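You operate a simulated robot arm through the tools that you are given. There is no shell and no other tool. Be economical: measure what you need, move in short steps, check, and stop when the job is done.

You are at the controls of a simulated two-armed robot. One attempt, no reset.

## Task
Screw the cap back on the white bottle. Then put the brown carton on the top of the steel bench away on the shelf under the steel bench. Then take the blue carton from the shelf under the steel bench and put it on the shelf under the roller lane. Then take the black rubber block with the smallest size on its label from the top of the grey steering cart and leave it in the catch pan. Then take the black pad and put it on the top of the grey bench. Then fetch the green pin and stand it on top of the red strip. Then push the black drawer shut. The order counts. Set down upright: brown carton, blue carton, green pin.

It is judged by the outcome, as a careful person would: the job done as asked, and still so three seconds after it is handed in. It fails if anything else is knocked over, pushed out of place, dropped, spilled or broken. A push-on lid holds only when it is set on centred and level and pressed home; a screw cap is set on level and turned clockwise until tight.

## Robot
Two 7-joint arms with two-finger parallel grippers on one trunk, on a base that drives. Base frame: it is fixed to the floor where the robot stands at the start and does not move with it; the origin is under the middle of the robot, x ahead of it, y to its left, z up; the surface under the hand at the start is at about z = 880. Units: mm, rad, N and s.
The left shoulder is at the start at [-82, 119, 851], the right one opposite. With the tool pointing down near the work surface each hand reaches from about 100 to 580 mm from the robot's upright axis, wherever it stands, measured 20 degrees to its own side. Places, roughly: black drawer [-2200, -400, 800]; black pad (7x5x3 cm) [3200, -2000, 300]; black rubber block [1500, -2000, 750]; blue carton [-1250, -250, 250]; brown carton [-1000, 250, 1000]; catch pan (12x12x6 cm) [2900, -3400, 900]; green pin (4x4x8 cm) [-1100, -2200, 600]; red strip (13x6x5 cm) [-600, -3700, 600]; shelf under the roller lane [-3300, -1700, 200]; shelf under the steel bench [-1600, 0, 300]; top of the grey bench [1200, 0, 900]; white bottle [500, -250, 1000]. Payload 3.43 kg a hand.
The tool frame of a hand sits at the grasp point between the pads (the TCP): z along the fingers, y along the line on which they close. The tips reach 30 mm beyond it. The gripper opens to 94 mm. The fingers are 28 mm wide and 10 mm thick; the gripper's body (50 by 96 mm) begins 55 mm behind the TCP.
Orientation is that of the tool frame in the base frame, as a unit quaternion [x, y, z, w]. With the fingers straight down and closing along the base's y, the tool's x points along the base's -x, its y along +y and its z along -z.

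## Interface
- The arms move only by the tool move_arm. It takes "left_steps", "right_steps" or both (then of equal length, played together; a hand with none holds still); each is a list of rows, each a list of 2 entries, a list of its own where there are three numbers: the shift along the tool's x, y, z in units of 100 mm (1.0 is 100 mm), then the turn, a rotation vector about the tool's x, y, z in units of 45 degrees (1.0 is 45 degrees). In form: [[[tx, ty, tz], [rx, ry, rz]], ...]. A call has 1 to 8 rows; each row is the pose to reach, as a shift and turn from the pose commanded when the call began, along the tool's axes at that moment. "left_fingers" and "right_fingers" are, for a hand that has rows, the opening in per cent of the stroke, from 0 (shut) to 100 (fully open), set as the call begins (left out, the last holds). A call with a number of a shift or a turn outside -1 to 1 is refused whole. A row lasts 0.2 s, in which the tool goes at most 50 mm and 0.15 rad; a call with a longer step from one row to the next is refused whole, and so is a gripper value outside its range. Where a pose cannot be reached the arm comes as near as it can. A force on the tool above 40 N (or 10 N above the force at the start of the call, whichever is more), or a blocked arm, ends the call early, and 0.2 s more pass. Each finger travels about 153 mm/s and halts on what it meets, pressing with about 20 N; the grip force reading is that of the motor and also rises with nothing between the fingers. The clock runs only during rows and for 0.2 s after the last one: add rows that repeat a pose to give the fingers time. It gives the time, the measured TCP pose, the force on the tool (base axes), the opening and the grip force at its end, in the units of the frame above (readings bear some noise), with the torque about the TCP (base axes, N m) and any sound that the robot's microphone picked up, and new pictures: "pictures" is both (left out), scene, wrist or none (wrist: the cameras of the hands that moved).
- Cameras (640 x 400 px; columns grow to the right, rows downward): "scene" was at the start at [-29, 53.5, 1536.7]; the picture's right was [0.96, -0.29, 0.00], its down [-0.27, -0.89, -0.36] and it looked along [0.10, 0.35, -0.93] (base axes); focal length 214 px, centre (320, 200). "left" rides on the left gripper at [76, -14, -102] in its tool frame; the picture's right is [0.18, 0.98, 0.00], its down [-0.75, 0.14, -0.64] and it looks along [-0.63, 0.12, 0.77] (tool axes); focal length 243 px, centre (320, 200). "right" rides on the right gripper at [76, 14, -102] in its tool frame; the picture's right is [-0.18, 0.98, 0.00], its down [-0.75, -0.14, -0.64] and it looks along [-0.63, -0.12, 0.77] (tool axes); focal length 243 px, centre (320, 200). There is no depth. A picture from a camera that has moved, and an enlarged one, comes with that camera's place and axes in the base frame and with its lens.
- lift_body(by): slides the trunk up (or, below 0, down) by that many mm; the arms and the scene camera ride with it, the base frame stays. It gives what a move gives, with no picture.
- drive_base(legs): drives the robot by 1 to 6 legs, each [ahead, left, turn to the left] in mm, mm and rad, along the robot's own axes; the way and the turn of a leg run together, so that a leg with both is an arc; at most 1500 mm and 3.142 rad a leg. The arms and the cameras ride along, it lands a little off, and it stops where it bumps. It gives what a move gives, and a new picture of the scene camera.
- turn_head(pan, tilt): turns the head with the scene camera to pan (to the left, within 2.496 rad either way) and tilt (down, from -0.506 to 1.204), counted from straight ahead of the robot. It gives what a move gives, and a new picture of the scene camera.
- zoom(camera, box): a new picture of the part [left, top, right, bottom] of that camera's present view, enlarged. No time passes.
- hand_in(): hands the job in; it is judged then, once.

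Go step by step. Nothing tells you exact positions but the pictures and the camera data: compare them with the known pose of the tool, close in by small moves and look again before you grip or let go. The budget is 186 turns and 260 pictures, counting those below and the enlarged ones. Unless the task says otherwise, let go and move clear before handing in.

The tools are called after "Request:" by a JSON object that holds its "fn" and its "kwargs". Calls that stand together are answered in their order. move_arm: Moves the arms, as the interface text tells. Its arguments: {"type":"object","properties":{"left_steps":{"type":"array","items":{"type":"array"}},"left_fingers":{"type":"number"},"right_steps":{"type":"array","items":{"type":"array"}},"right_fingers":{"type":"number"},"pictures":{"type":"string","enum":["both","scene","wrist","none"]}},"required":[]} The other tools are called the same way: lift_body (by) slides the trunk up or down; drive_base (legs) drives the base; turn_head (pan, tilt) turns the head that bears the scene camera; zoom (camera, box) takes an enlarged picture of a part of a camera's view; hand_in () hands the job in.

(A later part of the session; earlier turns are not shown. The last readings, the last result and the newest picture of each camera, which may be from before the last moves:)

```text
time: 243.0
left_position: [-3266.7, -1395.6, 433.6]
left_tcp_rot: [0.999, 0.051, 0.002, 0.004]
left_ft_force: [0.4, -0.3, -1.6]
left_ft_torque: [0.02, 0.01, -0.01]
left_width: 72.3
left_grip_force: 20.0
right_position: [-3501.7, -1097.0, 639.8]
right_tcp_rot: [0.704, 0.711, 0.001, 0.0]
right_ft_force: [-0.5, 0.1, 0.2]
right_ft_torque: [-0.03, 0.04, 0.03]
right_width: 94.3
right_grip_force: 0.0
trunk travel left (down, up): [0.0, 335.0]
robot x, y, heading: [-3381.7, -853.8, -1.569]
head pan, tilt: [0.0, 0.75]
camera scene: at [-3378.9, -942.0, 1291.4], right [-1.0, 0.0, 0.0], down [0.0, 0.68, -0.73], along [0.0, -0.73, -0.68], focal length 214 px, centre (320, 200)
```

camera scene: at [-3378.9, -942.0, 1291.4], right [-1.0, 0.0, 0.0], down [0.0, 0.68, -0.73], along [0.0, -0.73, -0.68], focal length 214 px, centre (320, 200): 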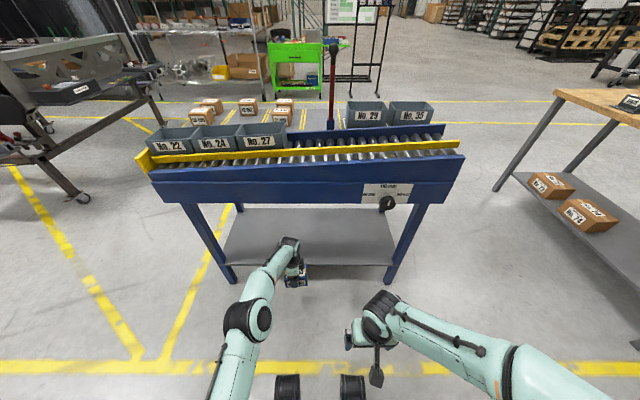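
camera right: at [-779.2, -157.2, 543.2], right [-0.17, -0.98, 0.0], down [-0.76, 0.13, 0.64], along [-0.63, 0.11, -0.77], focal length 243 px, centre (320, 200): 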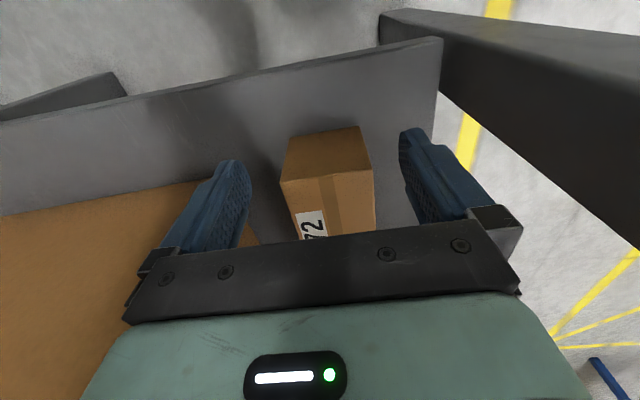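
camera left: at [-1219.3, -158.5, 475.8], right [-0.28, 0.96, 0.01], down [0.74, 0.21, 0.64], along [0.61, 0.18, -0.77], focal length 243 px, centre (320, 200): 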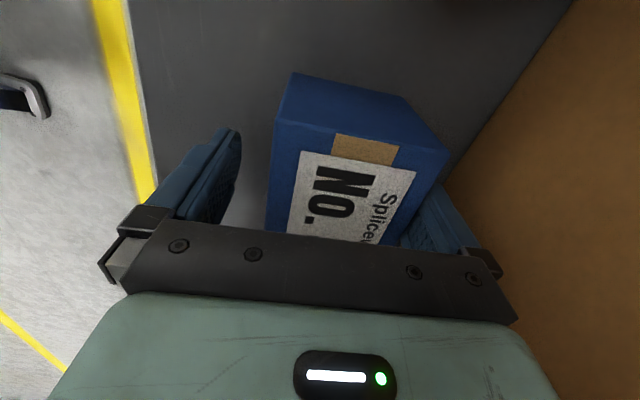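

Request:
{"fn": "move_arm", "kwargs": {"left_steps": [[[0, 0, 0.3], [0, 0, 0]], [[0, 0, 0.65], [0, 0, 0]], [[0, 0, 1.0], [0, 0, 0]]], "pictures": "none"}}

Request:
{"fn": "move_arm", "kwargs": {"left_steps": [[[0, 0, 0.2], [0, 0, 0]], [[0, 0, 0.32], [0, 0, 0]], [[0, 0, 0.32], [0, 0, 0]]], "pictures": "none"}}

Request:
{"fn": "drive_base", "kwargs": {"legs": [[150, 0, 0]]}}

```text
time: 243.8
left_position: [-3263.3, -1385.4, 335.4]
left_tcp_rot: [0.999, 0.05, 0.002, 0.005]
left_ft_force: [0.1, 0.1, -2.6]
left_ft_torque: [0.01, 0.0, 0.02]
left_width: 72.5
left_grip_force: 20.0
left hand out of reach, approached as far as the arm can: row 3
right_position: [-3503.0, -1098.3, 640.0]
right_tcp_rot: [0.704, 0.71, -0.001, 0.0]
right_ft_force: [-0.9, -0.1, 0.0]
right_ft_torque: [-0.02, -0.02, -0.03]
right_width: 94.1
right_grip_force: 0.1
trunk travel left (down, up): [0.0, 335.0]
robot x, y, heading: [-3380.9, -847.5, -1.57]
head pan, tilt: [0.0, 0.75]
```

```text
time: 244.6
left_position: [-3263.0, -1380.1, 309.6]
left_tcp_rot: [0.999, 0.051, 0.002, 0.005]
left_ft_force: [0.0, 0.7, -2.8]
left_ft_torque: [0.01, -0.04, -0.07]
left_width: 72.3
left_grip_force: 20.0
left hand out of reach, approached as far as the arm can: row 1, 2, 3
right_position: [-3502.5, -1097.1, 640.2]
right_tcp_rot: [0.704, 0.71, -0.001, 0.001]
right_ft_force: [-1.2, -0.2, -0.2]
right_ft_torque: [0.04, 0.02, -0.02]
right_width: 93.9
right_grip_force: 0.1
trunk travel left (down, up): [0.0, 335.0]
robot x, y, heading: [-3376.4, -855.4, -1.569]
head pan, tilt: [0.0, 0.75]
```

```text
time: 246.0
left_position: [-3262.4, -1530.6, 309.7]
left_tcp_rot: [0.999, 0.051, 0.003, 0.005]
left_ft_force: [0.2, 0.5, -3.4]
left_ft_torque: [0.02, -0.02, 0.02]
left_width: 72.4
left_grip_force: 19.8
right_position: [-3501.9, -1247.7, 641.1]
right_tcp_rot: [0.703, 0.711, -0.001, 0.0]
right_ft_force: [-0.2, -0.8, -0.7]
right_ft_torque: [-0.01, 0.0, -0.04]
right_width: 93.9
right_grip_force: 0.0
trunk travel left (down, up): [0.0, 335.0]
robot x, y, heading: [-3378.1, -1004.3, -1.566]
head pan, tilt: [0.0, 0.75]
camera scene: at [-3378.6, -1092.4, 1291.4], right [-1.0, 0.0, 0.0], down [0.0, 0.68, -0.73], along [0.0, -0.73, -0.68], focal length 214 px, centre (320, 200)
```

scene: 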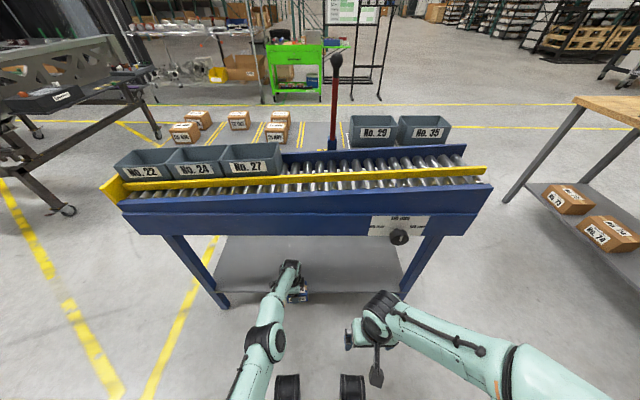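

Request:
{"fn": "move_arm", "kwargs": {"left_steps": [[[0, -0.2, 0], [0, 0, 0]], [[0, -0.4, 0], [0, 0, 0]], [[0, -0.4, 0], [0, 0, 0]]], "pictures": "none"}}

Request:
{"fn": "drive_base", "kwargs": {"legs": [[175, 0, 0]]}}

Request:
{"fn": "zoom", "kwargs": {"camera": "left", "box": [0, 0, 640, 400]}}

Request:
{"fn": "zoom", "kwargs": {"camera": "scene", "box": [200, 200, 440, 360]}}

```text
time: 246.8
left_position: [-3266.8, -1489.2, 309.9]
left_tcp_rot: [0.999, 0.052, 0.002, 0.004]
left_ft_force: [-0.8, -0.3, -2.2]
left_ft_torque: [0.03, -0.02, -0.01]
left_width: 72.5
left_grip_force: 19.7
right_position: [-3503.2, -1247.9, 639.5]
right_tcp_rot: [0.703, 0.711, 0.0, 0.0]
right_ft_force: [0.3, 0.0, -0.4]
right_ft_torque: [-0.01, -0.03, 0.01]
right_width: 93.8
right_grip_force: 0.0
trunk travel left (down, up): [0.0, 335.0]
robot x, y, heading: [-3377.3, -1002.6, -1.562]
head pan, tilt: [0.0, 0.75]
```

```text
time: 248.3
left_position: [-3265.7, -1665.4, 309.7]
left_tcp_rot: [0.999, 0.05, 0.002, 0.005]
left_ft_force: [0.3, -0.4, -1.9]
left_ft_torque: [0.02, -0.02, 0.0]
left_width: 72.4
left_grip_force: 19.6
right_position: [-3501.9, -1422.4, 639.1]
right_tcp_rot: [0.704, 0.71, 0.001, 0.001]
right_ft_force: [0.5, 0.5, 0.1]
right_ft_torque: [-0.02, -0.01, 0.01]
right_width: 93.9
right_grip_force: 0.1
trunk travel left (down, up): [0.0, 335.0]
robot x, y, heading: [-3378.3, -1181.0, -1.571]
head pan, tilt: [0.0, 0.75]
camera scene: at [-3378.3, -1267.2, 1291.4], right [-1.0, 0.0, 0.0], down [0.0, 0.68, -0.73], along [0.0, -0.73, -0.68], focal length 214 px, centre (320, 200)
```

scene: 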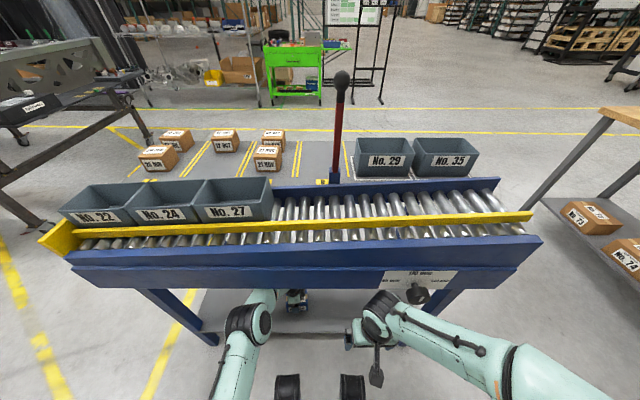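

```text
1.00 times, centred on (320, 200) of left (not enlarged: the box is as wide or as high as the picture)
camera zoom: at [-3192.8, -1642.0, 412.6], right [0.28, -0.96, 0.01], down [-0.74, -0.21, 0.64], along [-0.61, -0.19, -0.77], focal length 243 px, centre (320, 200)
```

zoom: 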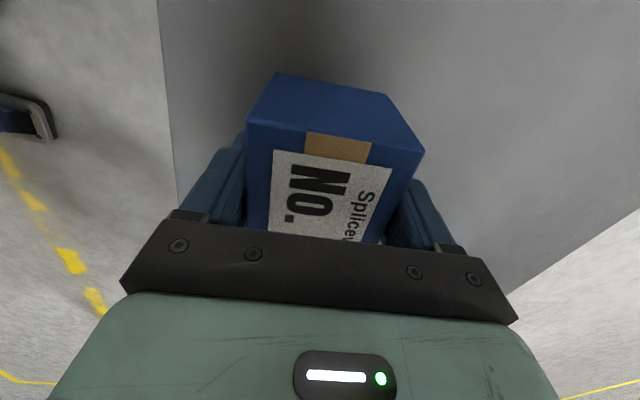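

```text
2.50 times, centred on (320, 280) of scene
camera zoom: at [-3378.3, -1267.2, 1291.4], right [-1.0, 0.0, 0.0], down [0.0, 0.68, -0.73], along [0.0, -0.73, -0.68], focal length 536 px, centre (320, 0)
```

zoom: 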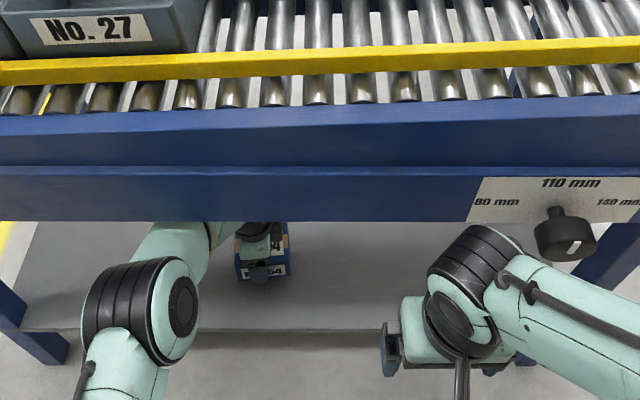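

Request:
{"fn": "move_arm", "kwargs": {"left_steps": [[[0, 0, 0.08], [0, 0, 0]], [[0, 0, 0.16], [0, 0, 0]], [[0, 0, 0.24], [0, 0, 0]], [[0, 0, 0.32], [0, 0, 0]]], "pictures": "none"}}

Request:
{"fn": "move_arm", "kwargs": {"left_steps": [[[0, 0, 0.05], [0, 0, 0]], [[0, 0, 0.1], [0, 0, 0]]], "pictures": "none"}}

```text
time: 249.3
left_position: [-3266.7, -1667.5, 280.3]
left_tcp_rot: [0.999, 0.05, 0.001, 0.007]
left_ft_force: [-0.7, -2.5, 15.3]
left_ft_torque: [0.56, 0.09, -0.01]
left_width: 72.1
left_grip_force: 19.8
right_position: [-3501.7, -1423.2, 639.1]
right_tcp_rot: [0.704, 0.71, 0.0, 0.0]
right_ft_force: [-0.6, -0.1, -0.5]
right_ft_torque: [0.01, 0.03, -0.03]
right_width: 94.2
right_grip_force: 0.1
trunk travel left (down, up): [0.0, 335.0]
robot x, y, heading: [-3375.0, -1177.6, -1.569]
head pan, tilt: [0.0, 0.75]
```

```text
time: 249.9
left_position: [-3268.3, -1665.3, 269.7]
left_tcp_rot: [0.999, 0.051, 0.002, 0.005]
left_ft_force: [1.7, 3.7, 34.4]
left_ft_torque: [1.52, 0.37, -0.18]
left_width: 72.1
left_grip_force: 20.4
right_position: [-3502.4, -1422.1, 640.5]
right_tcp_rot: [0.704, 0.71, 0.0, 0.001]
right_ft_force: [-0.3, -1.0, 0.0]
right_ft_torque: [0.01, -0.01, 0.01]
right_width: 94.0
right_grip_force: 0.0
trunk travel left (down, up): [0.0, 335.0]
robot x, y, heading: [-3375.7, -1178.0, -1.57]
head pan, tilt: [0.0, 0.75]
```

Request:
{"fn": "move_arm", "kwargs": {"left_steps": [[[0, 0, -0.06], [0, 0, 0]], [[0, 0, -0.06], [0, 0, 0]]], "pictures": "none"}}

Request:
{"fn": "move_arm", "kwargs": {"left_steps": [[[0, 0, 0], [0, 0, 0]], [[0, 0, 0], [0, 0, 0]], [[0, 0, -0.3], [0, 0, 0]], [[0, 0, -0.6], [0, 0, 0]], [[0, 0, -0.75], [0, 0, 0]]], "left_fingers": 100, "pictures": "wrist"}}

Request:
{"fn": "drive_base", "kwargs": {"legs": [[-300, 0, 0]]}}

Request:
{"fn": "zoom", "kwargs": {"camera": "scene", "box": [200, 190, 400, 310]}}

```text
time: 250.5
left_position: [-3265.3, -1662.7, 272.6]
left_tcp_rot: [0.999, 0.05, 0.003, 0.003]
left_ft_force: [-0.1, -1.4, -2.4]
left_ft_torque: [0.03, -0.03, 0.01]
left_width: 72.4
left_grip_force: 20.0
right_position: [-3503.2, -1423.6, 640.0]
right_tcp_rot: [0.704, 0.71, -0.001, 0.0]
right_ft_force: [-0.2, -0.8, 0.6]
right_ft_torque: [0.02, 0.0, 0.01]
right_width: 94.0
right_grip_force: 0.1
trunk travel left (down, up): [0.0, 335.0]
robot x, y, heading: [-3376.8, -1174.8, -1.569]
head pan, tilt: [0.0, 0.75]
```

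```text
time: 251.9
left_position: [-3269.1, -1642.4, 324.5]
left_tcp_rot: [0.999, 0.048, 0.005, -0.021]
left_ft_force: [0.8, 0.0, -0.3]
left_ft_torque: [0.01, 0.0, -0.01]
left_width: 93.9
left_grip_force: 0.1
right_position: [-3501.4, -1421.1, 639.2]
right_tcp_rot: [0.704, 0.71, 0.0, -0.001]
right_ft_force: [0.5, 0.0, -0.6]
right_ft_torque: [-0.01, -0.03, 0.03]
right_width: 94.0
right_grip_force: 0.1
trunk travel left (down, up): [0.0, 335.0]
robot x, y, heading: [-3377.7, -1180.6, -1.57]
head pan, tilt: [0.0, 0.75]
stopped in row 5 (left hand): the arm was blocked; the commanded pose is now the measured one
camera left: at [-3195.5, -1626.2, 428.8], right [0.28, -0.96, -0.04], down [-0.74, -0.24, 0.63], along [-0.61, -0.14, -0.78], focal length 243 px, centre (320, 200)
```

left: 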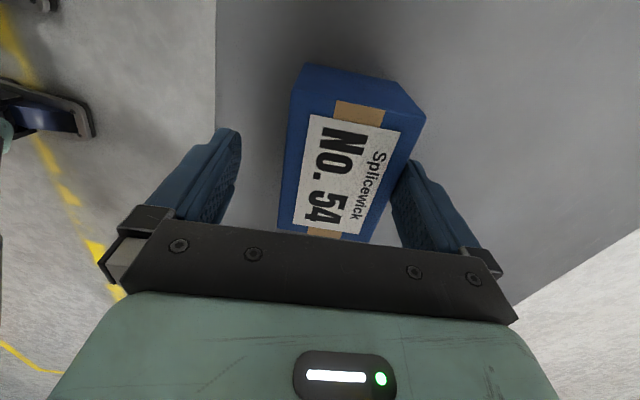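

```text
time: 253.9
left_position: [-3271.1, -1344.5, 326.5]
left_tcp_rot: [0.999, 0.046, 0.004, -0.02]
left_ft_force: [0.3, -0.2, -0.1]
left_ft_torque: [0.03, 0.02, 0.04]
left_width: 94.1
left_grip_force: 0.2
right_position: [-3502.0, -1121.8, 639.9]
right_tcp_rot: [0.704, 0.71, -0.001, 0.0]
right_ft_force: [0.5, 0.6, -0.2]
right_ft_torque: [-0.01, -0.02, 0.04]
right_width: 93.9
right_grip_force: 0.0
trunk travel left (down, up): [0.0, 335.0]
robot x, y, heading: [-3382.3, -880.2, -1.57]
head pan, tilt: [0.0, 0.75]
camera scene: at [-3379.1, -965.7, 1291.5], right [-1.0, 0.0, 0.0], down [0.0, 0.68, -0.73], along [0.0, -0.73, -0.68], focal length 214 px, centre (320, 200)
```

scene: 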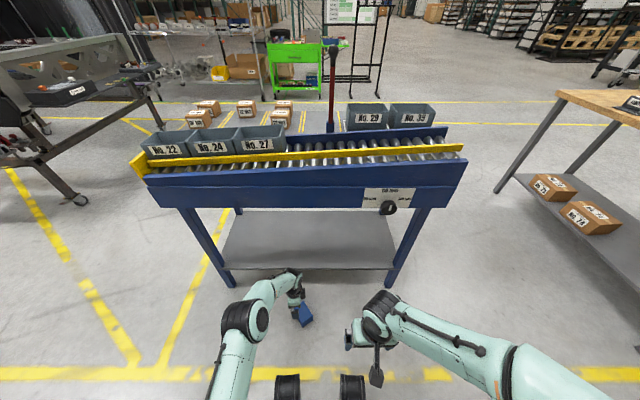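

```text
3.20 times, centred on (300, 250) of scene
camera zoom: at [-3379.1, -965.7, 1291.5], right [-1.0, 0.0, 0.0], down [0.0, 0.68, -0.73], along [0.0, -0.73, -0.68], focal length 686 px, centre (384, 40)
```

zoom: 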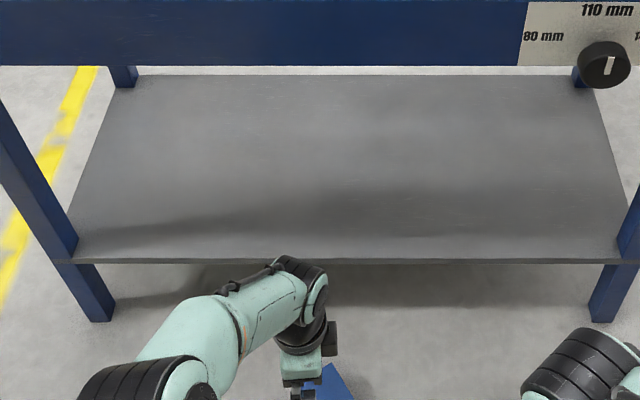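

The carton was dragged off with the hand as I backed out (the arm had been blocked while lifting). I'll look closely at where it is now.

Request:
{"fn": "zoom", "kwargs": {"camera": "left", "box": [0, 0, 640, 400]}}

Request:
{"fn": "turn_head", "kwargs": {"pan": 0.0, "tilt": 1.1}}

```text
1.00 times, centred on (320, 200) of left (not enlarged: the box is as wide or as high as the picture)
camera zoom: at [-3197.6, -1327.7, 429.9], right [0.27, -0.96, -0.04], down [-0.74, -0.23, 0.63], along [-0.61, -0.14, -0.78], focal length 243 px, centre (320, 200)
```

zoom: 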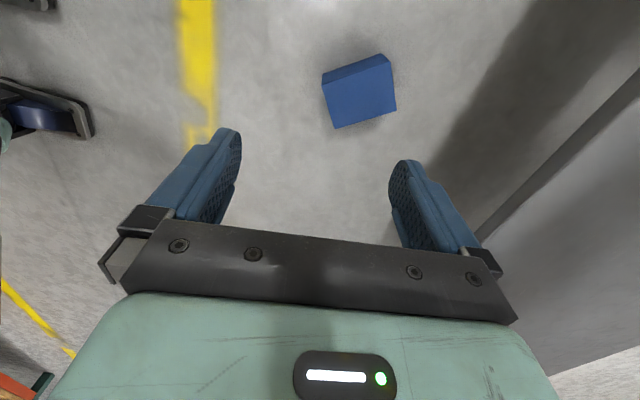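

```text
time: 254.8
left_position: [-3271.0, -1345.2, 326.3]
left_tcp_rot: [0.999, 0.046, 0.006, -0.019]
left_ft_force: [0.4, -0.3, -0.1]
left_ft_torque: [0.03, 0.0, -0.05]
left_width: 94.0
left_grip_force: 0.2
right_position: [-3502.3, -1121.4, 639.9]
right_tcp_rot: [0.704, 0.71, 0.0, 0.0]
right_ft_force: [0.2, 0.3, 0.5]
right_ft_torque: [0.0, -0.03, -0.01]
right_width: 93.9
right_grip_force: 0.1
trunk travel left (down, up): [0.0, 335.0]
robot x, y, heading: [-3380.2, -877.1, -1.569]
head pan, tilt: [0.0, 1.1]
camera scene: at [-3379.1, -946.2, 1265.7], right [-1.0, 0.0, 0.0], down [0.0, 0.89, -0.45], along [0.0, -0.45, -0.89], focal length 214 px, centre (320, 200)
```

scene: 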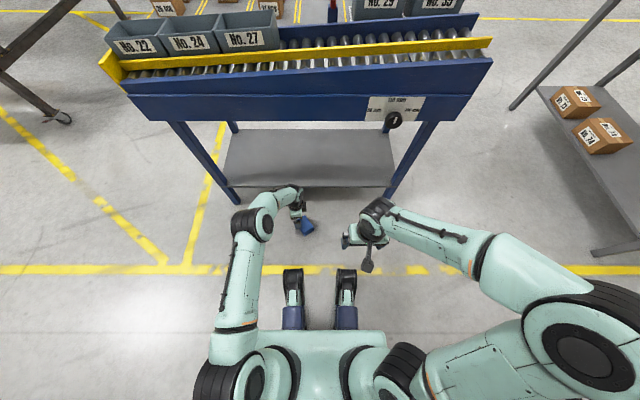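

Request:
{"fn": "zoom", "kwargs": {"camera": "left", "box": [290, 30, 430, 150]}}

Request:
{"fn": "zoom", "kwargs": {"camera": "scene", "box": [270, 180, 350, 260]}}

```text
3.33 times, centred on (360, 90) of left
camera zoom: at [-3197.6, -1327.8, 429.8], right [0.27, -0.96, -0.04], down [-0.74, -0.23, 0.63], along [-0.61, -0.14, -0.78], focal length 809 px, centre (187, 567)
```

zoom: 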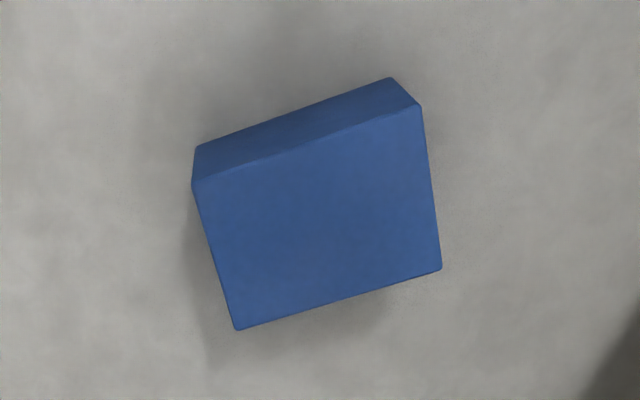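

```text
5.00 times, centred on (310, 220) of scene
camera zoom: at [-3379.1, -946.2, 1265.7], right [-1.0, 0.0, 0.0], down [0.0, 0.89, -0.45], along [0.0, -0.45, -0.89], focal length 1072 px, centre (370, 100)
```

zoom: 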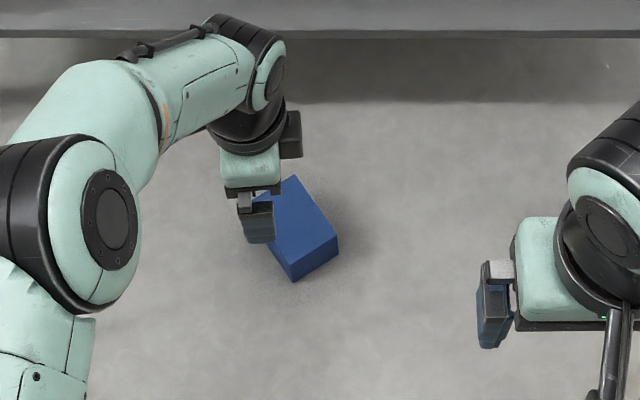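

The blue carton fell and lies on the floor near [-3286, -1398], apparently on its front face. I'll first tip it upright with the closed left fingers, pushing its upper edge toward [+0.84, +0.54]. First: close, position beyond it, and go down.

Request:
{"fn": "move_arm", "kwargs": {"left_steps": [[[-0.3, 0.35, 0], [0, 0, 0]], [[-0.6, 0.7, 0], [0, 0, 0]], [[-0.78, 0.84, 0.1], [0, 0, 0]], [[-0.78, 0.84, 0.5], [0, 0, 0]], [[-0.78, 0.84, 0.9], [0, 0, 0]]], "left_fingers": 0, "pictures": "none"}}

Request:
{"fn": "move_arm", "kwargs": {"left_steps": [[[0, 0, 0.3], [0, 0, 0]], [[0, 0, 0.6], [0, 0, 0]], [[0, 0, 0.9], [0, 0, 0]], [[0, 0, 0.9], [0, 0, 0]]], "pictures": "both"}}

```text
time: 256.0
left_position: [-3325.7, -1371.8, 278.6]
left_tcp_rot: [0.999, 0.045, 0.006, -0.019]
left_ft_force: [-0.5, -0.8, 0.5]
left_ft_torque: [0.02, 0.01, 0.01]
left_width: 0.2
left_grip_force: 20.2
left hand out of reach, approached as far as the arm can: row 2, 3, 4, 5
right_position: [-3502.8, -1119.6, 640.1]
right_tcp_rot: [0.704, 0.71, -0.001, 0.0]
right_ft_force: [0.1, 0.1, -0.6]
right_ft_torque: [-0.02, 0.01, 0.02]
right_width: 93.9
right_grip_force: 0.0
trunk travel left (down, up): [0.0, 335.0]
robot x, y, heading: [-3377.6, -880.1, -1.568]
head pan, tilt: [0.0, 1.1]
```

```text
time: 257.0
left_position: [-3320.8, -1337.1, 208.5]
left_tcp_rot: [0.999, 0.045, 0.005, -0.019]
left_ft_force: [0.3, -0.4, 0.0]
left_ft_torque: [0.01, 0.01, 0.01]
left_width: 0.0
left_grip_force: 20.1
left hand out of reach, approached as far as the arm can: row 1, 2, 3, 4
right_position: [-3503.0, -1121.8, 640.5]
right_tcp_rot: [0.704, 0.71, -0.001, -0.001]
right_ft_force: [-0.3, 0.0, 0.0]
right_ft_torque: [-0.02, 0.0, 0.0]
right_width: 93.9
right_grip_force: 0.1
trunk travel left (down, up): [0.0, 335.0]
robot x, y, heading: [-3380.0, -877.7, -1.569]
head pan, tilt: [0.0, 1.1]
camera scene: at [-3379.1, -946.1, 1265.7], right [-1.0, 0.0, 0.0], down [0.0, 0.89, -0.45], along [0.0, -0.45, -0.89], focal length 214 px, centre (320, 200)
camera left: at [-3246.9, -1320.5, 312.3], right [0.27, -0.96, -0.04], down [-0.74, -0.23, 0.63], along [-0.61, -0.14, -0.78], focal length 243 px, centre (320, 200)
```

scene: 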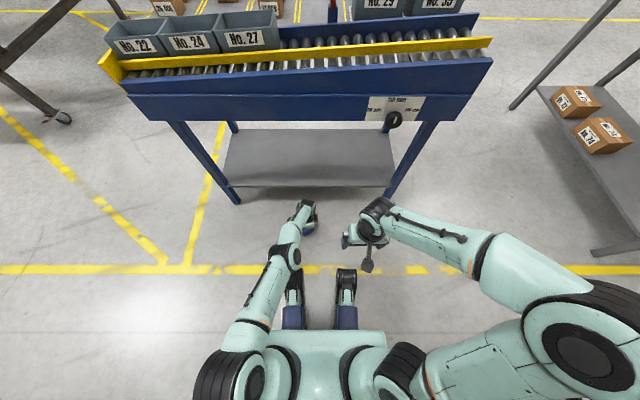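
left: 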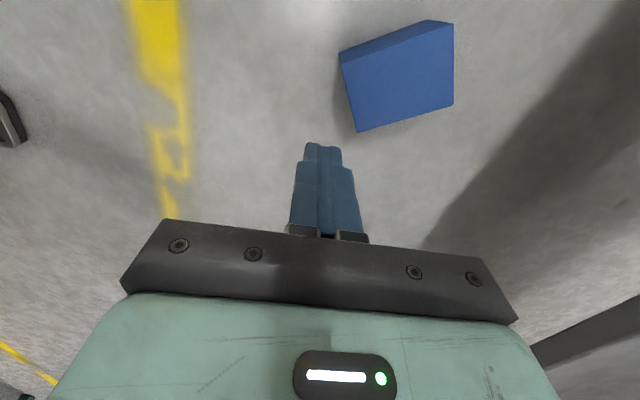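

Request:
{"fn": "drive_base", "kwargs": {"legs": [[95, 0, 0]]}}

Request:
{"fn": "move_arm", "kwargs": {"left_steps": [[[-0.26, 0.07, 0.2], [0, 0, 0]], [[-0.26, 0.07, 0.5], [0, 0, 0]], [[-0.26, 0.07, 0.8], [0, 0, 0]], [[-0.26, 0.07, 0.8], [0, 0, 0]]], "pictures": "none"}}

Request:
{"fn": "move_arm", "kwargs": {"left_steps": [[[0, 0, 0.2], [0, 0, 0]], [[0, 0, 0.43], [0, 0, 0]], [[0, 0, 0.43], [0, 0, 0]]], "pictures": "wrist"}}

```text
time: 258.1
left_position: [-3321.7, -1432.0, 208.4]
left_tcp_rot: [0.999, 0.044, 0.005, -0.019]
left_ft_force: [-0.7, -0.2, 0.6]
left_ft_torque: [-0.02, -0.01, 0.01]
left_width: 0.0
left_grip_force: 20.0
right_position: [-3503.3, -1215.3, 640.3]
right_tcp_rot: [0.705, 0.71, 0.0, 0.001]
right_ft_force: [0.2, -0.1, 0.6]
right_ft_torque: [0.02, 0.02, 0.01]
right_width: 93.8
right_grip_force: 0.0
trunk travel left (down, up): [0.0, 335.0]
robot x, y, heading: [-3380.7, -969.3, -1.568]
head pan, tilt: [0.0, 1.1]
camera scene: at [-3379.1, -1040.7, 1265.7], right [-1.0, 0.0, 0.0], down [0.0, 0.89, -0.45], along [0.0, -0.45, -0.89], focal length 214 px, centre (320, 200)
```

scene: 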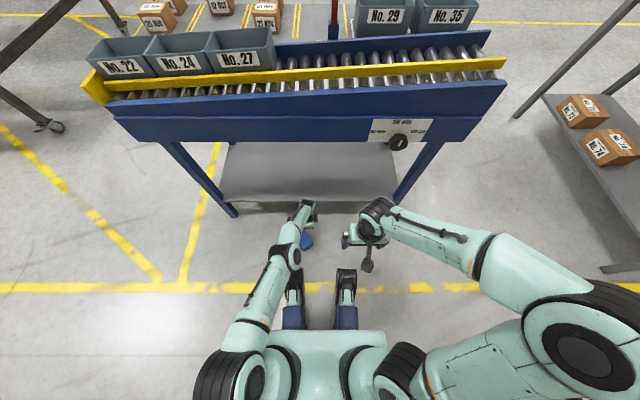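

```text
time: 259.1
left_position: [-3336.3, -1405.3, 176.8]
left_tcp_rot: [0.999, 0.045, 0.006, -0.02]
left_ft_force: [1.1, 0.3, -0.3]
left_ft_torque: [0.01, 0.0, -0.02]
left_width: 0.0
left_grip_force: 19.9
left hand out of reach, approached as far as the arm can: row 1, 2, 3, 4
right_position: [-3502.4, -1215.1, 639.5]
right_tcp_rot: [0.705, 0.709, 0.0, 0.001]
right_ft_force: [-0.3, -0.5, 0.6]
right_ft_torque: [-0.02, -0.03, -0.02]
right_width: 94.2
right_grip_force: 0.0
trunk travel left (down, up): [0.0, 335.0]
robot x, y, heading: [-3379.2, -974.8, -1.572]
head pan, tilt: [0.0, 1.1]
```

```text
time: 259.9
left_position: [-3329.3, -1386.2, 143.4]
left_tcp_rot: [0.999, 0.046, 0.006, -0.02]
left_ft_force: [0.1, -0.4, -0.6]
left_ft_torque: [0.04, 0.02, -0.02]
left_width: 0.0
left_grip_force: 19.9
left hand out of reach, approached as far as the arm can: row 1, 2, 3
right_position: [-3503.7, -1215.8, 639.2]
right_tcp_rot: [0.704, 0.71, 0.0, 0.0]
right_ft_force: [-0.2, 0.1, -0.5]
right_ft_torque: [0.02, 0.0, -0.02]
right_width: 93.8
right_grip_force: 0.1
trunk travel left (down, up): [0.0, 335.0]
robot x, y, heading: [-3374.3, -972.5, -1.574]
head pan, tilt: [0.0, 1.1]
camera left: at [-3255.9, -1368.8, 248.5], right [0.27, -0.96, -0.03], down [-0.74, -0.23, 0.63], along [-0.61, -0.14, -0.78], focal length 243 px, centre (320, 200)
```

left: 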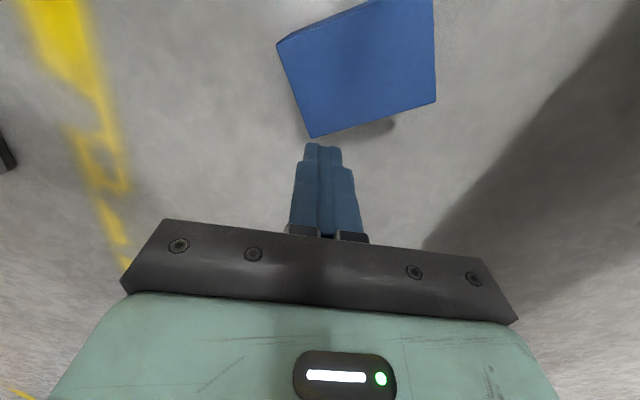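

Request:
{"fn": "drive_base", "kwargs": {"legs": [[85, 0, 0]]}}

Request:
{"fn": "move_arm", "kwargs": {"left_steps": [[[-0.12, -0.1, 0.2], [0, 0, 0]], [[-0.14, -0.2, 0.4], [0, 0, 0]], [[-0.16, -0.3, 0.6], [0, 0, 0]], [[-0.16, -0.3, 0.6], [0, 0, 0]]], "pictures": "both"}}

```text
time: 261.0
left_position: [-3329.4, -1470.9, 145.0]
left_tcp_rot: [0.999, 0.045, 0.005, -0.019]
left_ft_force: [0.3, 0.1, -0.2]
left_ft_torque: [0.0, -0.03, 0.02]
left_width: 0.0
left_grip_force: 20.3
right_position: [-3502.4, -1300.6, 639.6]
right_tcp_rot: [0.704, 0.71, -0.001, 0.0]
right_ft_force: [0.0, -0.8, -0.5]
right_ft_torque: [0.02, -0.03, -0.02]
right_width: 94.1
right_grip_force: 0.0
trunk travel left (down, up): [0.0, 335.0]
robot x, y, heading: [-3379.3, -1057.8, -1.569]
head pan, tilt: [0.0, 1.1]
camera scene: at [-3379.1, -1125.8, 1265.7], right [-1.0, 0.0, 0.0], down [0.0, 0.89, -0.45], along [0.0, -0.45, -0.89], focal length 214 px, centre (320, 200)
```

scene: 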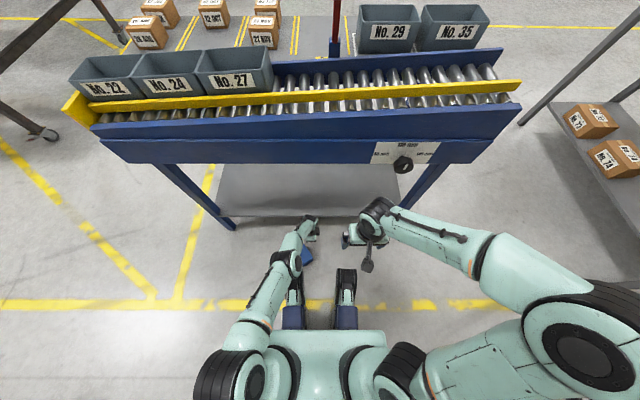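

```text
time: 262.0
left_position: [-3342.9, -1428.7, 99.9]
left_tcp_rot: [0.999, 0.046, 0.006, -0.019]
left_ft_force: [0.2, -0.4, -0.8]
left_ft_torque: [-0.02, -0.03, -0.04]
left_width: 0.0
left_grip_force: 20.0
left hand out of reach, approached as far as the arm can: row 1, 2, 3, 4
right_position: [-3502.4, -1300.8, 640.2]
right_tcp_rot: [0.705, 0.709, 0.001, -0.001]
right_ft_force: [-0.5, 0.0, 0.5]
right_ft_torque: [-0.01, 0.0, -0.01]
right_width: 94.1
right_grip_force: 0.1
trunk travel left (down, up): [0.0, 335.0]
robot x, y, heading: [-3376.5, -1059.2, -1.572]
head pan, tilt: [0.0, 1.1]
camera scene: at [-3379.2, -1125.6, 1265.7], right [-1.0, 0.0, 0.0], down [0.0, 0.89, -0.45], along [0.0, -0.45, -0.89], focal length 214 px, centre (320, 200)
camera left: at [-3269.6, -1411.7, 203.8], right [0.27, -0.96, -0.04], down [-0.74, -0.23, 0.63], along [-0.61, -0.14, -0.78], focal length 243 px, centre (320, 200)
```

scene: 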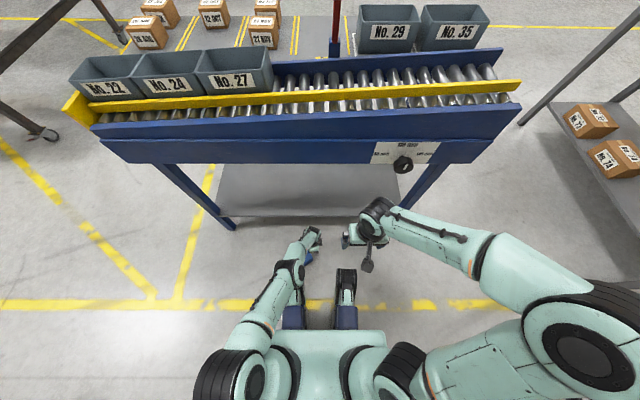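
left: 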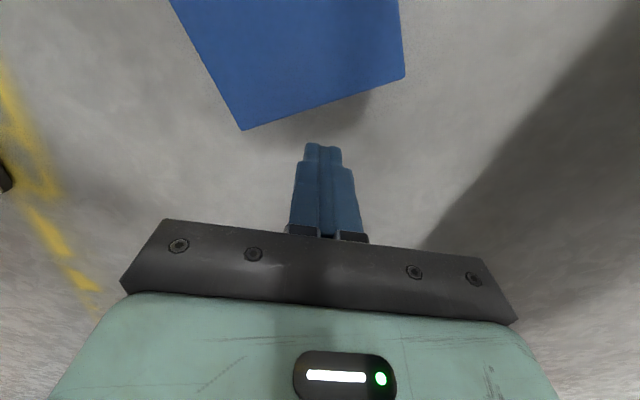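

Request:
{"fn": "move_arm", "kwargs": {"left_steps": [[[0, -0.1, 0.15], [0, 0, 0]], [[0, -0.2, 0.3], [0, 0, 0]], [[0, -0.2, 0.3], [0, 0, 0]]], "pictures": "wrist"}}

```text
time: 262.8
left_position: [-3343.3, -1410.7, 81.5]
left_tcp_rot: [0.999, 0.046, 0.006, -0.019]
left_ft_force: [-0.6, 0.4, -0.7]
left_ft_torque: [0.01, -0.02, -0.03]
left_width: 0.0
left_grip_force: 19.5
left hand out of reach, approached as far as the arm can: row 2, 3
right_position: [-3503.9, -1300.1, 639.6]
right_tcp_rot: [0.705, 0.71, 0.0, 0.0]
right_ft_force: [-0.3, -0.1, 0.6]
right_ft_torque: [-0.02, 0.0, -0.01]
right_width: 93.7
right_grip_force: 0.1
trunk travel left (down, up): [0.0, 335.0]
robot x, y, heading: [-3377.7, -1054.9, -1.571]
head pan, tilt: [0.0, 1.1]
camera left: at [-3269.4, -1393.6, 184.9], right [0.27, -0.96, -0.03], down [-0.74, -0.23, 0.63], along [-0.61, -0.15, -0.78], focal length 243 px, centre (320, 200)
```

left: 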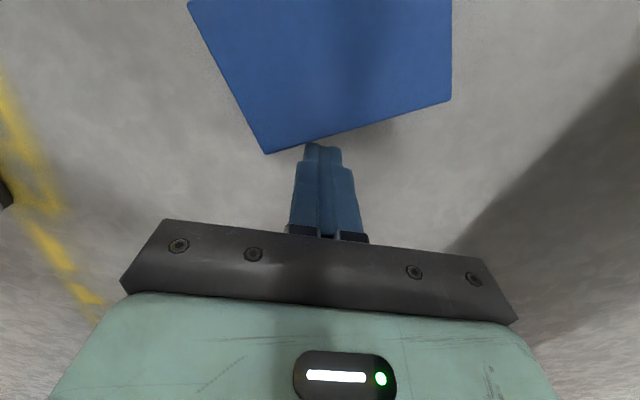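

Request:
{"fn": "drive_base", "kwargs": {"legs": [[22, 0, 0]]}}

Request:
{"fn": "move_arm", "kwargs": {"left_steps": [[[0.08, -0.04, 0], [0, 0, 0]], [[0.16, -0.08, 0], [0, 0, 0]], [[0.24, -0.12, 0], [0, 0, 0]], [[0.32, -0.16, 0], [0, 0, 0]], [[0.4, -0.2, 0], [0, 0, 0]], [[0.48, -0.24, 0], [0, 0, 0]], [[0.56, -0.28, 0], [0, 0, 0]]], "pictures": "both"}}

```text
time: 263.6
left_position: [-3342.7, -1419.8, 82.1]
left_tcp_rot: [0.999, 0.045, 0.005, -0.019]
left_ft_force: [-0.2, 0.4, 0.0]
left_ft_torque: [0.03, 0.02, -0.01]
left_width: 0.2
left_grip_force: 20.1
right_position: [-3502.8, -1309.4, 640.6]
right_tcp_rot: [0.704, 0.71, 0.001, 0.0]
right_ft_force: [0.7, -0.3, 0.0]
right_ft_torque: [-0.01, -0.02, 0.02]
right_width: 94.2
right_grip_force: 0.2
trunk travel left (down, up): [0.0, 335.0]
robot x, y, heading: [-3382.9, -1066.6, -1.569]
head pan, tilt: [0.0, 1.1]
stopped in leg 1: the robot was blocked; the commanded pose is now the measured one
camera scene: at [-3379.1, -1134.3, 1265.7], right [-1.0, 0.0, 0.0], down [0.0, 0.89, -0.45], along [0.0, -0.45, -0.89], focal length 214 px, centre (320, 200)
```

scene: 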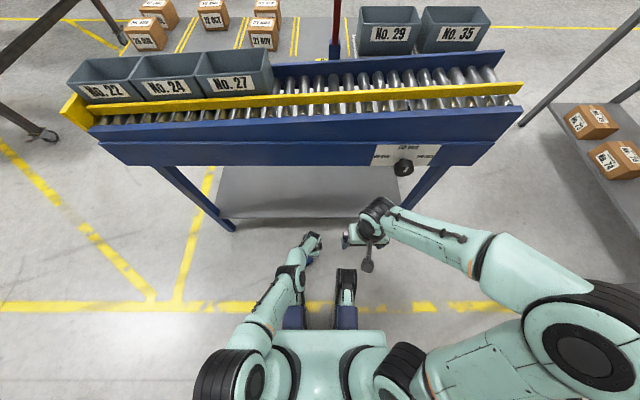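

```text
time: 265.2
left_position: [-3290.0, -1386.5, 81.7]
left_tcp_rot: [0.999, 0.044, 0.004, -0.018]
left_ft_force: [-2.0, -0.1, 0.7]
left_ft_torque: [0.02, 0.03, -0.01]
left_width: 0.0
left_grip_force: 20.2
right_position: [-3504.1, -1308.5, 640.0]
right_tcp_rot: [0.705, 0.709, 0.0, -0.001]
right_ft_force: [0.1, 0.3, -0.4]
right_ft_torque: [0.02, 0.04, 0.04]
right_width: 94.2
right_grip_force: 0.1
trunk travel left (down, up): [0.0, 335.0]
robot x, y, heading: [-3377.2, -1067.2, -1.571]
head pan, tilt: [0.0, 1.1]
camera scene: at [-3379.1, -1134.4, 1265.7], right [-1.0, 0.0, 0.0], down [0.0, 0.89, -0.45], along [0.0, -0.45, -0.89], focal length 214 px, centre (320, 200)
camera left: at [-3216.0, -1369.1, 186.4], right [0.27, -0.96, -0.03], down [-0.74, -0.23, 0.63], along [-0.61, -0.15, -0.78], focal length 243 px, centre (320, 200)
```

scene: 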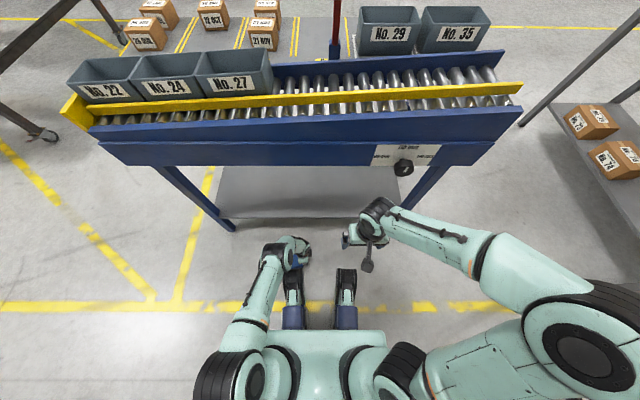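
left: 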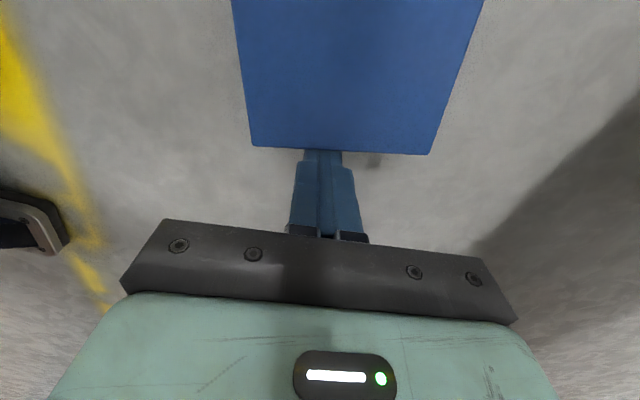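

Request:
{"fn": "zoom", "kwargs": {"camera": "right", "box": [0, 0, 640, 400]}}

Request:
{"fn": "zoom", "kwargs": {"camera": "scene", "box": [250, 210, 350, 310]}}

```text
1.00 times, centred on (320, 200) of right (not enlarged: the box is as wide or as high as the picture)
camera zoom: at [-3488.7, -1232.8, 743.6], right [0.98, -0.18, 0.0], down [-0.14, -0.76, 0.64], along [-0.11, -0.63, -0.77], focal length 243 px, centre (320, 200)
```

zoom: 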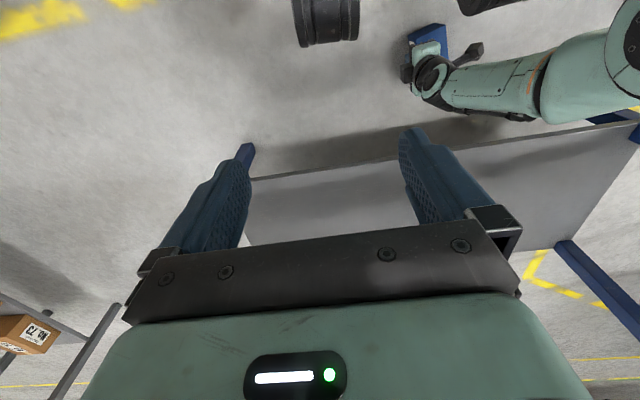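

```text
4.00 times, centred on (300, 260) of scene
camera zoom: at [-3379.1, -1134.4, 1265.7], right [-1.0, 0.0, 0.0], down [0.0, 0.89, -0.45], along [0.0, -0.45, -0.89], focal length 858 px, centre (400, -40)
```

zoom: 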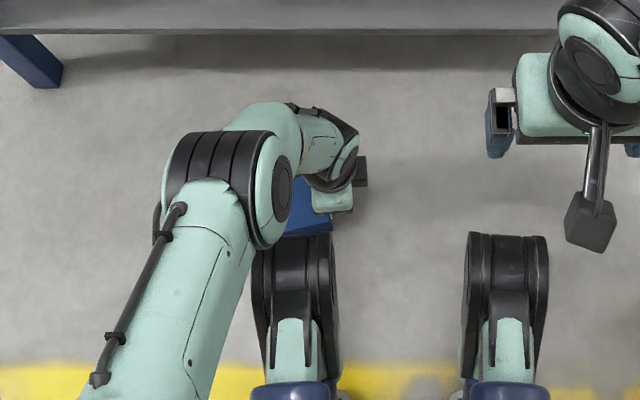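

The push slid the carton instead of tipping it. I'll raise the hand and back off to look at its faces.

Request:
{"fn": "move_arm", "kwargs": {"left_steps": [[[-0.1, 0, -0.1], [0, 0, 0]], [[-0.15, 0, -0.5], [0, 0, 0]], [[-0.15, 0, -0.95], [0, 0, 0]]], "left_fingers": 100, "pictures": "none"}}

Request:
{"fn": "drive_base", "kwargs": {"legs": [[-150, 0, 0], [0, -250, 0]]}}

Request:
{"fn": "zoom", "kwargs": {"camera": "scene", "box": [160, 160, 320, 260]}}

```text
time: 265.7
left_position: [-3280.0, -1395.1, 103.5]
left_tcp_rot: [0.999, 0.039, 0.022, -0.014]
left_ft_force: [25.1, -7.9, 15.4]
left_ft_torque: [0.63, -0.09, -1.13]
left_width: 87.8
left_grip_force: 0.1
right_position: [-3503.9, -1309.4, 639.8]
right_tcp_rot: [0.704, 0.71, 0.001, 0.0]
right_ft_force: [0.4, -0.7, 0.3]
right_ft_torque: [-0.02, -0.02, -0.03]
right_width: 93.7
right_grip_force: 0.1
trunk travel left (down, up): [0.0, 335.0]
robot x, y, heading: [-3375.8, -1060.7, -1.577]
head pan, tilt: [0.0, 1.1]
stopped in row 2 (left hand): the force on the tool passed its limit at 63 N (the readings are from after the stop); the commanded pose is now the measured one
```

```text
time: 266.4
left_position: [-3263.2, -1392.6, 105.6]
left_tcp_rot: [0.999, 0.032, 0.039, -0.018]
left_ft_force: [19.9, 3.6, 17.6]
left_ft_torque: [1.09, -0.07, -1.22]
left_width: 94.2
left_grip_force: 0.1
right_position: [-3503.4, -1305.6, 639.5]
right_tcp_rot: [0.704, 0.71, 0.0, 0.0]
right_ft_force: [0.7, 0.4, 0.2]
right_ft_torque: [-0.02, 0.01, 0.06]
right_width: 93.9
right_grip_force: 0.2
trunk travel left (down, up): [0.0, 335.0]
robot x, y, heading: [-3378.1, -1060.3, -1.574]
head pan, tilt: [0.0, 1.1]
stopped in leg 1: the force on the tool passed its limit at 45 N (the readings are from after the stop); the commanded pose is now the measured one
camera scene: at [-3379.3, -1131.3, 1265.7], right [-1.0, 0.0, 0.0], down [0.0, 0.89, -0.45], along [0.0, -0.45, -0.89], focal length 214 px, centre (320, 200)
```

scene: 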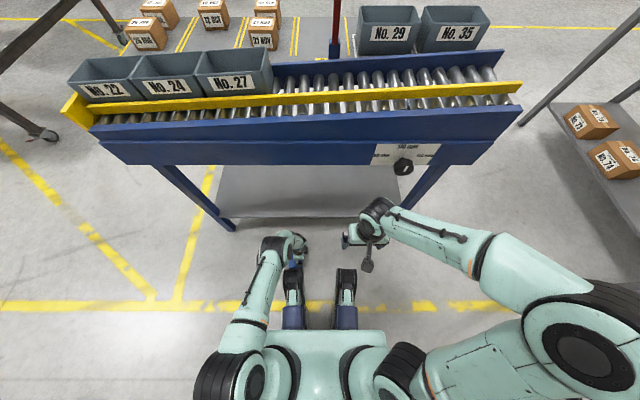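

```text
4.00 times, centred on (240, 210) of scene
camera zoom: at [-3379.3, -1131.3, 1265.7], right [-1.0, 0.0, 0.0], down [0.0, 0.89, -0.45], along [0.0, -0.45, -0.89], focal length 858 px, centre (640, 160)
```

zoom: 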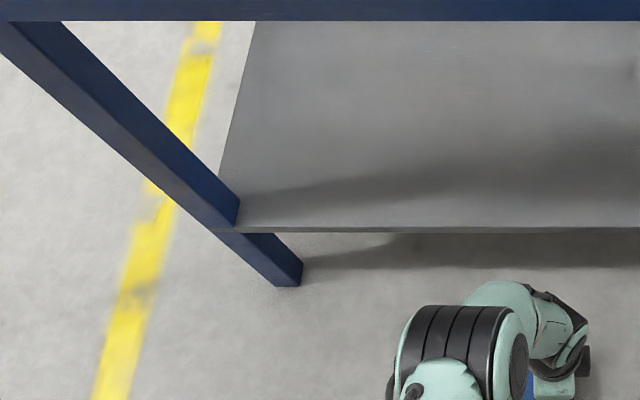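

Request:
{"fn": "zoom", "kwargs": {"camera": "left", "box": [0, 0, 640, 400]}}

Request:
{"fn": "zoom", "kwargs": {"camera": "scene", "box": [250, 210, 350, 310]}}

```text
1.00 times, centred on (320, 200) of left (not enlarged: the box is as wide or as high as the picture)
camera zoom: at [-3196.5, -1377.6, 213.8], right [0.25, -0.97, -0.02], down [-0.79, -0.21, 0.58], along [-0.56, -0.13, -0.82], focal length 243 px, centre (320, 200)
```

zoom: 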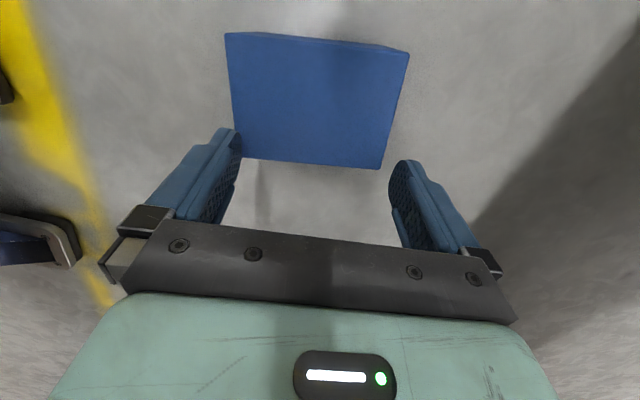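

```text
4.00 times, centred on (300, 260) of scene
camera zoom: at [-3379.3, -1131.3, 1265.7], right [-1.0, 0.0, 0.0], down [0.0, 0.89, -0.45], along [0.0, -0.45, -0.89], focal length 858 px, centre (400, -40)
```

zoom: 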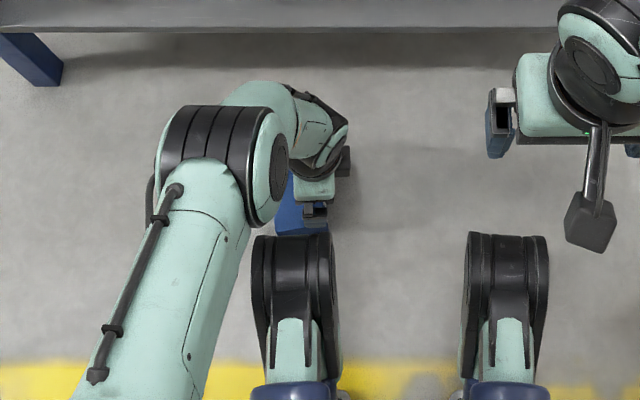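

Request:
{"fn": "move_arm", "kwargs": {"left_steps": [[[0, 0, -0.15], [0, 0, 0]], [[0, 0, -0.4], [0, 0, 0]], [[0, 0, -0.8], [0, 0, 0]]], "pictures": "wrist"}}

```text
time: 267.2
left_position: [-3274.3, -1394.4, 185.0]
left_tcp_rot: [0.999, 0.034, 0.032, -0.016]
left_ft_force: [-0.6, 0.6, -0.6]
left_ft_torque: [-0.03, 0.03, 0.0]
left_width: 94.1
left_grip_force: 0.0
right_position: [-3503.0, -1307.3, 639.2]
right_tcp_rot: [0.704, 0.71, 0.001, 0.0]
right_ft_force: [-0.7, 0.3, -0.2]
right_ft_torque: [0.01, -0.02, 0.01]
right_width: 93.9
right_grip_force: 0.1
trunk travel left (down, up): [0.0, 335.0]
robot x, y, heading: [-3378.1, -1066.0, -1.57]
head pan, tilt: [0.0, 1.1]
camera left: at [-3206.6, -1379.7, 293.2], right [0.25, -0.97, -0.02], down [-0.78, -0.22, 0.59], along [-0.57, -0.13, -0.81], focal length 243 px, centre (320, 200)
```

left: 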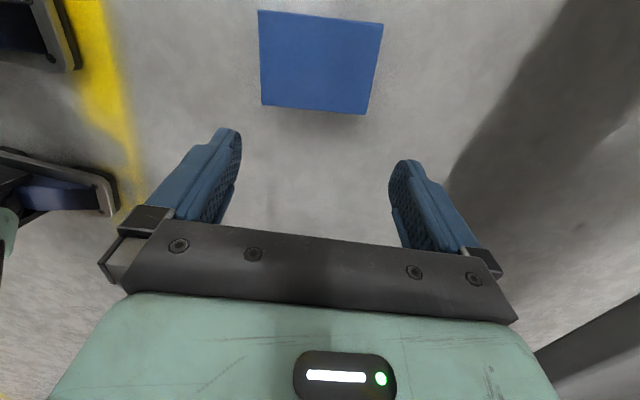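

Free now. The carton (≈90×65×70) lies near [-3236, -1380] and its long side just fits the open gripper. I'll back the base off the wheel contact and line the fingers up with its ends.

Request:
{"fn": "drive_base", "kwargs": {"legs": [[-45, 0, 0]]}}

Request:
{"fn": "move_arm", "kwargs": {"left_steps": [[[0.18, 0.16, 0], [-0.043, -0.08, -0.07]], [[0.36, 0.33, 0], [-0.043, -0.08, -0.138]], [[0.36, 0.33, 0], [-0.043, -0.08, -0.138]]], "left_fingers": 100, "pictures": "wrist"}}

```text
time: 268.1
left_position: [-3273.6, -1349.2, 184.7]
left_tcp_rot: [0.999, 0.035, 0.032, -0.017]
left_ft_force: [-0.2, 0.0, 0.5]
left_ft_torque: [0.01, -0.02, 0.0]
left_width: 94.0
left_grip_force: 0.1
right_position: [-3503.4, -1260.9, 640.7]
right_tcp_rot: [0.704, 0.71, 0.0, -0.001]
right_ft_force: [-0.2, 0.1, 0.3]
right_ft_torque: [-0.01, 0.02, 0.02]
right_width: 94.0
right_grip_force: 0.0
trunk travel left (down, up): [0.0, 335.0]
robot x, y, heading: [-3376.4, -1017.4, -1.569]
head pan, tilt: [0.0, 1.1]
camera scene: at [-3379.2, -1086.2, 1265.7], right [-1.0, 0.0, 0.0], down [0.0, 0.89, -0.45], along [0.0, -0.45, -0.89], focal length 214 px, centre (320, 200)
```

scene: 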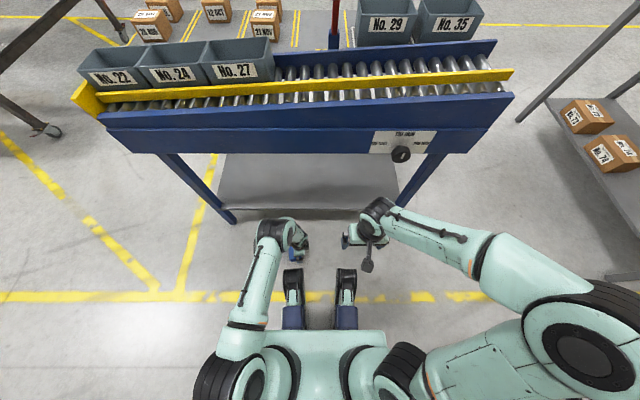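

```text
time: 268.9
left_position: [-3234.6, -1380.8, 185.4]
left_tcp_rot: [0.996, 0.09, 0.003, 0.004]
left_ft_force: [0.1, -1.0, -0.8]
left_ft_torque: [0.01, -0.05, 0.0]
left_width: 94.1
left_grip_force: 0.0
right_position: [-3503.9, -1262.8, 639.8]
right_tcp_rot: [0.705, 0.709, 0.0, 0.0]
right_ft_force: [-1.3, 1.1, 0.9]
right_ft_torque: [-0.01, -0.01, -0.02]
right_width: 94.0
right_grip_force: 0.0
trunk travel left (down, up): [0.0, 335.0]
robot x, y, heading: [-3379.6, -1016.7, -1.569]
head pan, tilt: [0.0, 1.1]
camera left: at [-3163.1, -1353.0, 288.9], right [0.35, -0.93, 0.01], down [-0.72, -0.27, 0.64], along [-0.6, -0.23, -0.77], focal length 243 px, centre (320, 200)
```

left: 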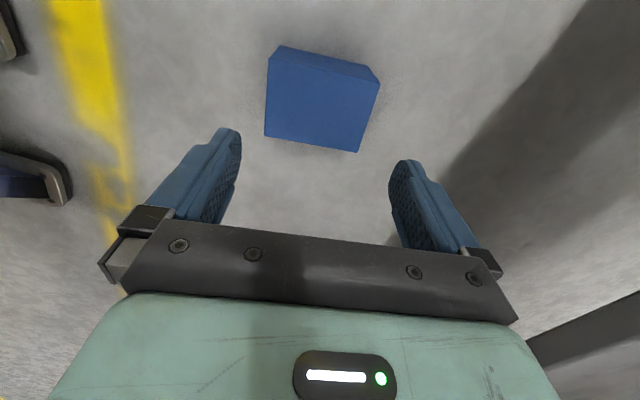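

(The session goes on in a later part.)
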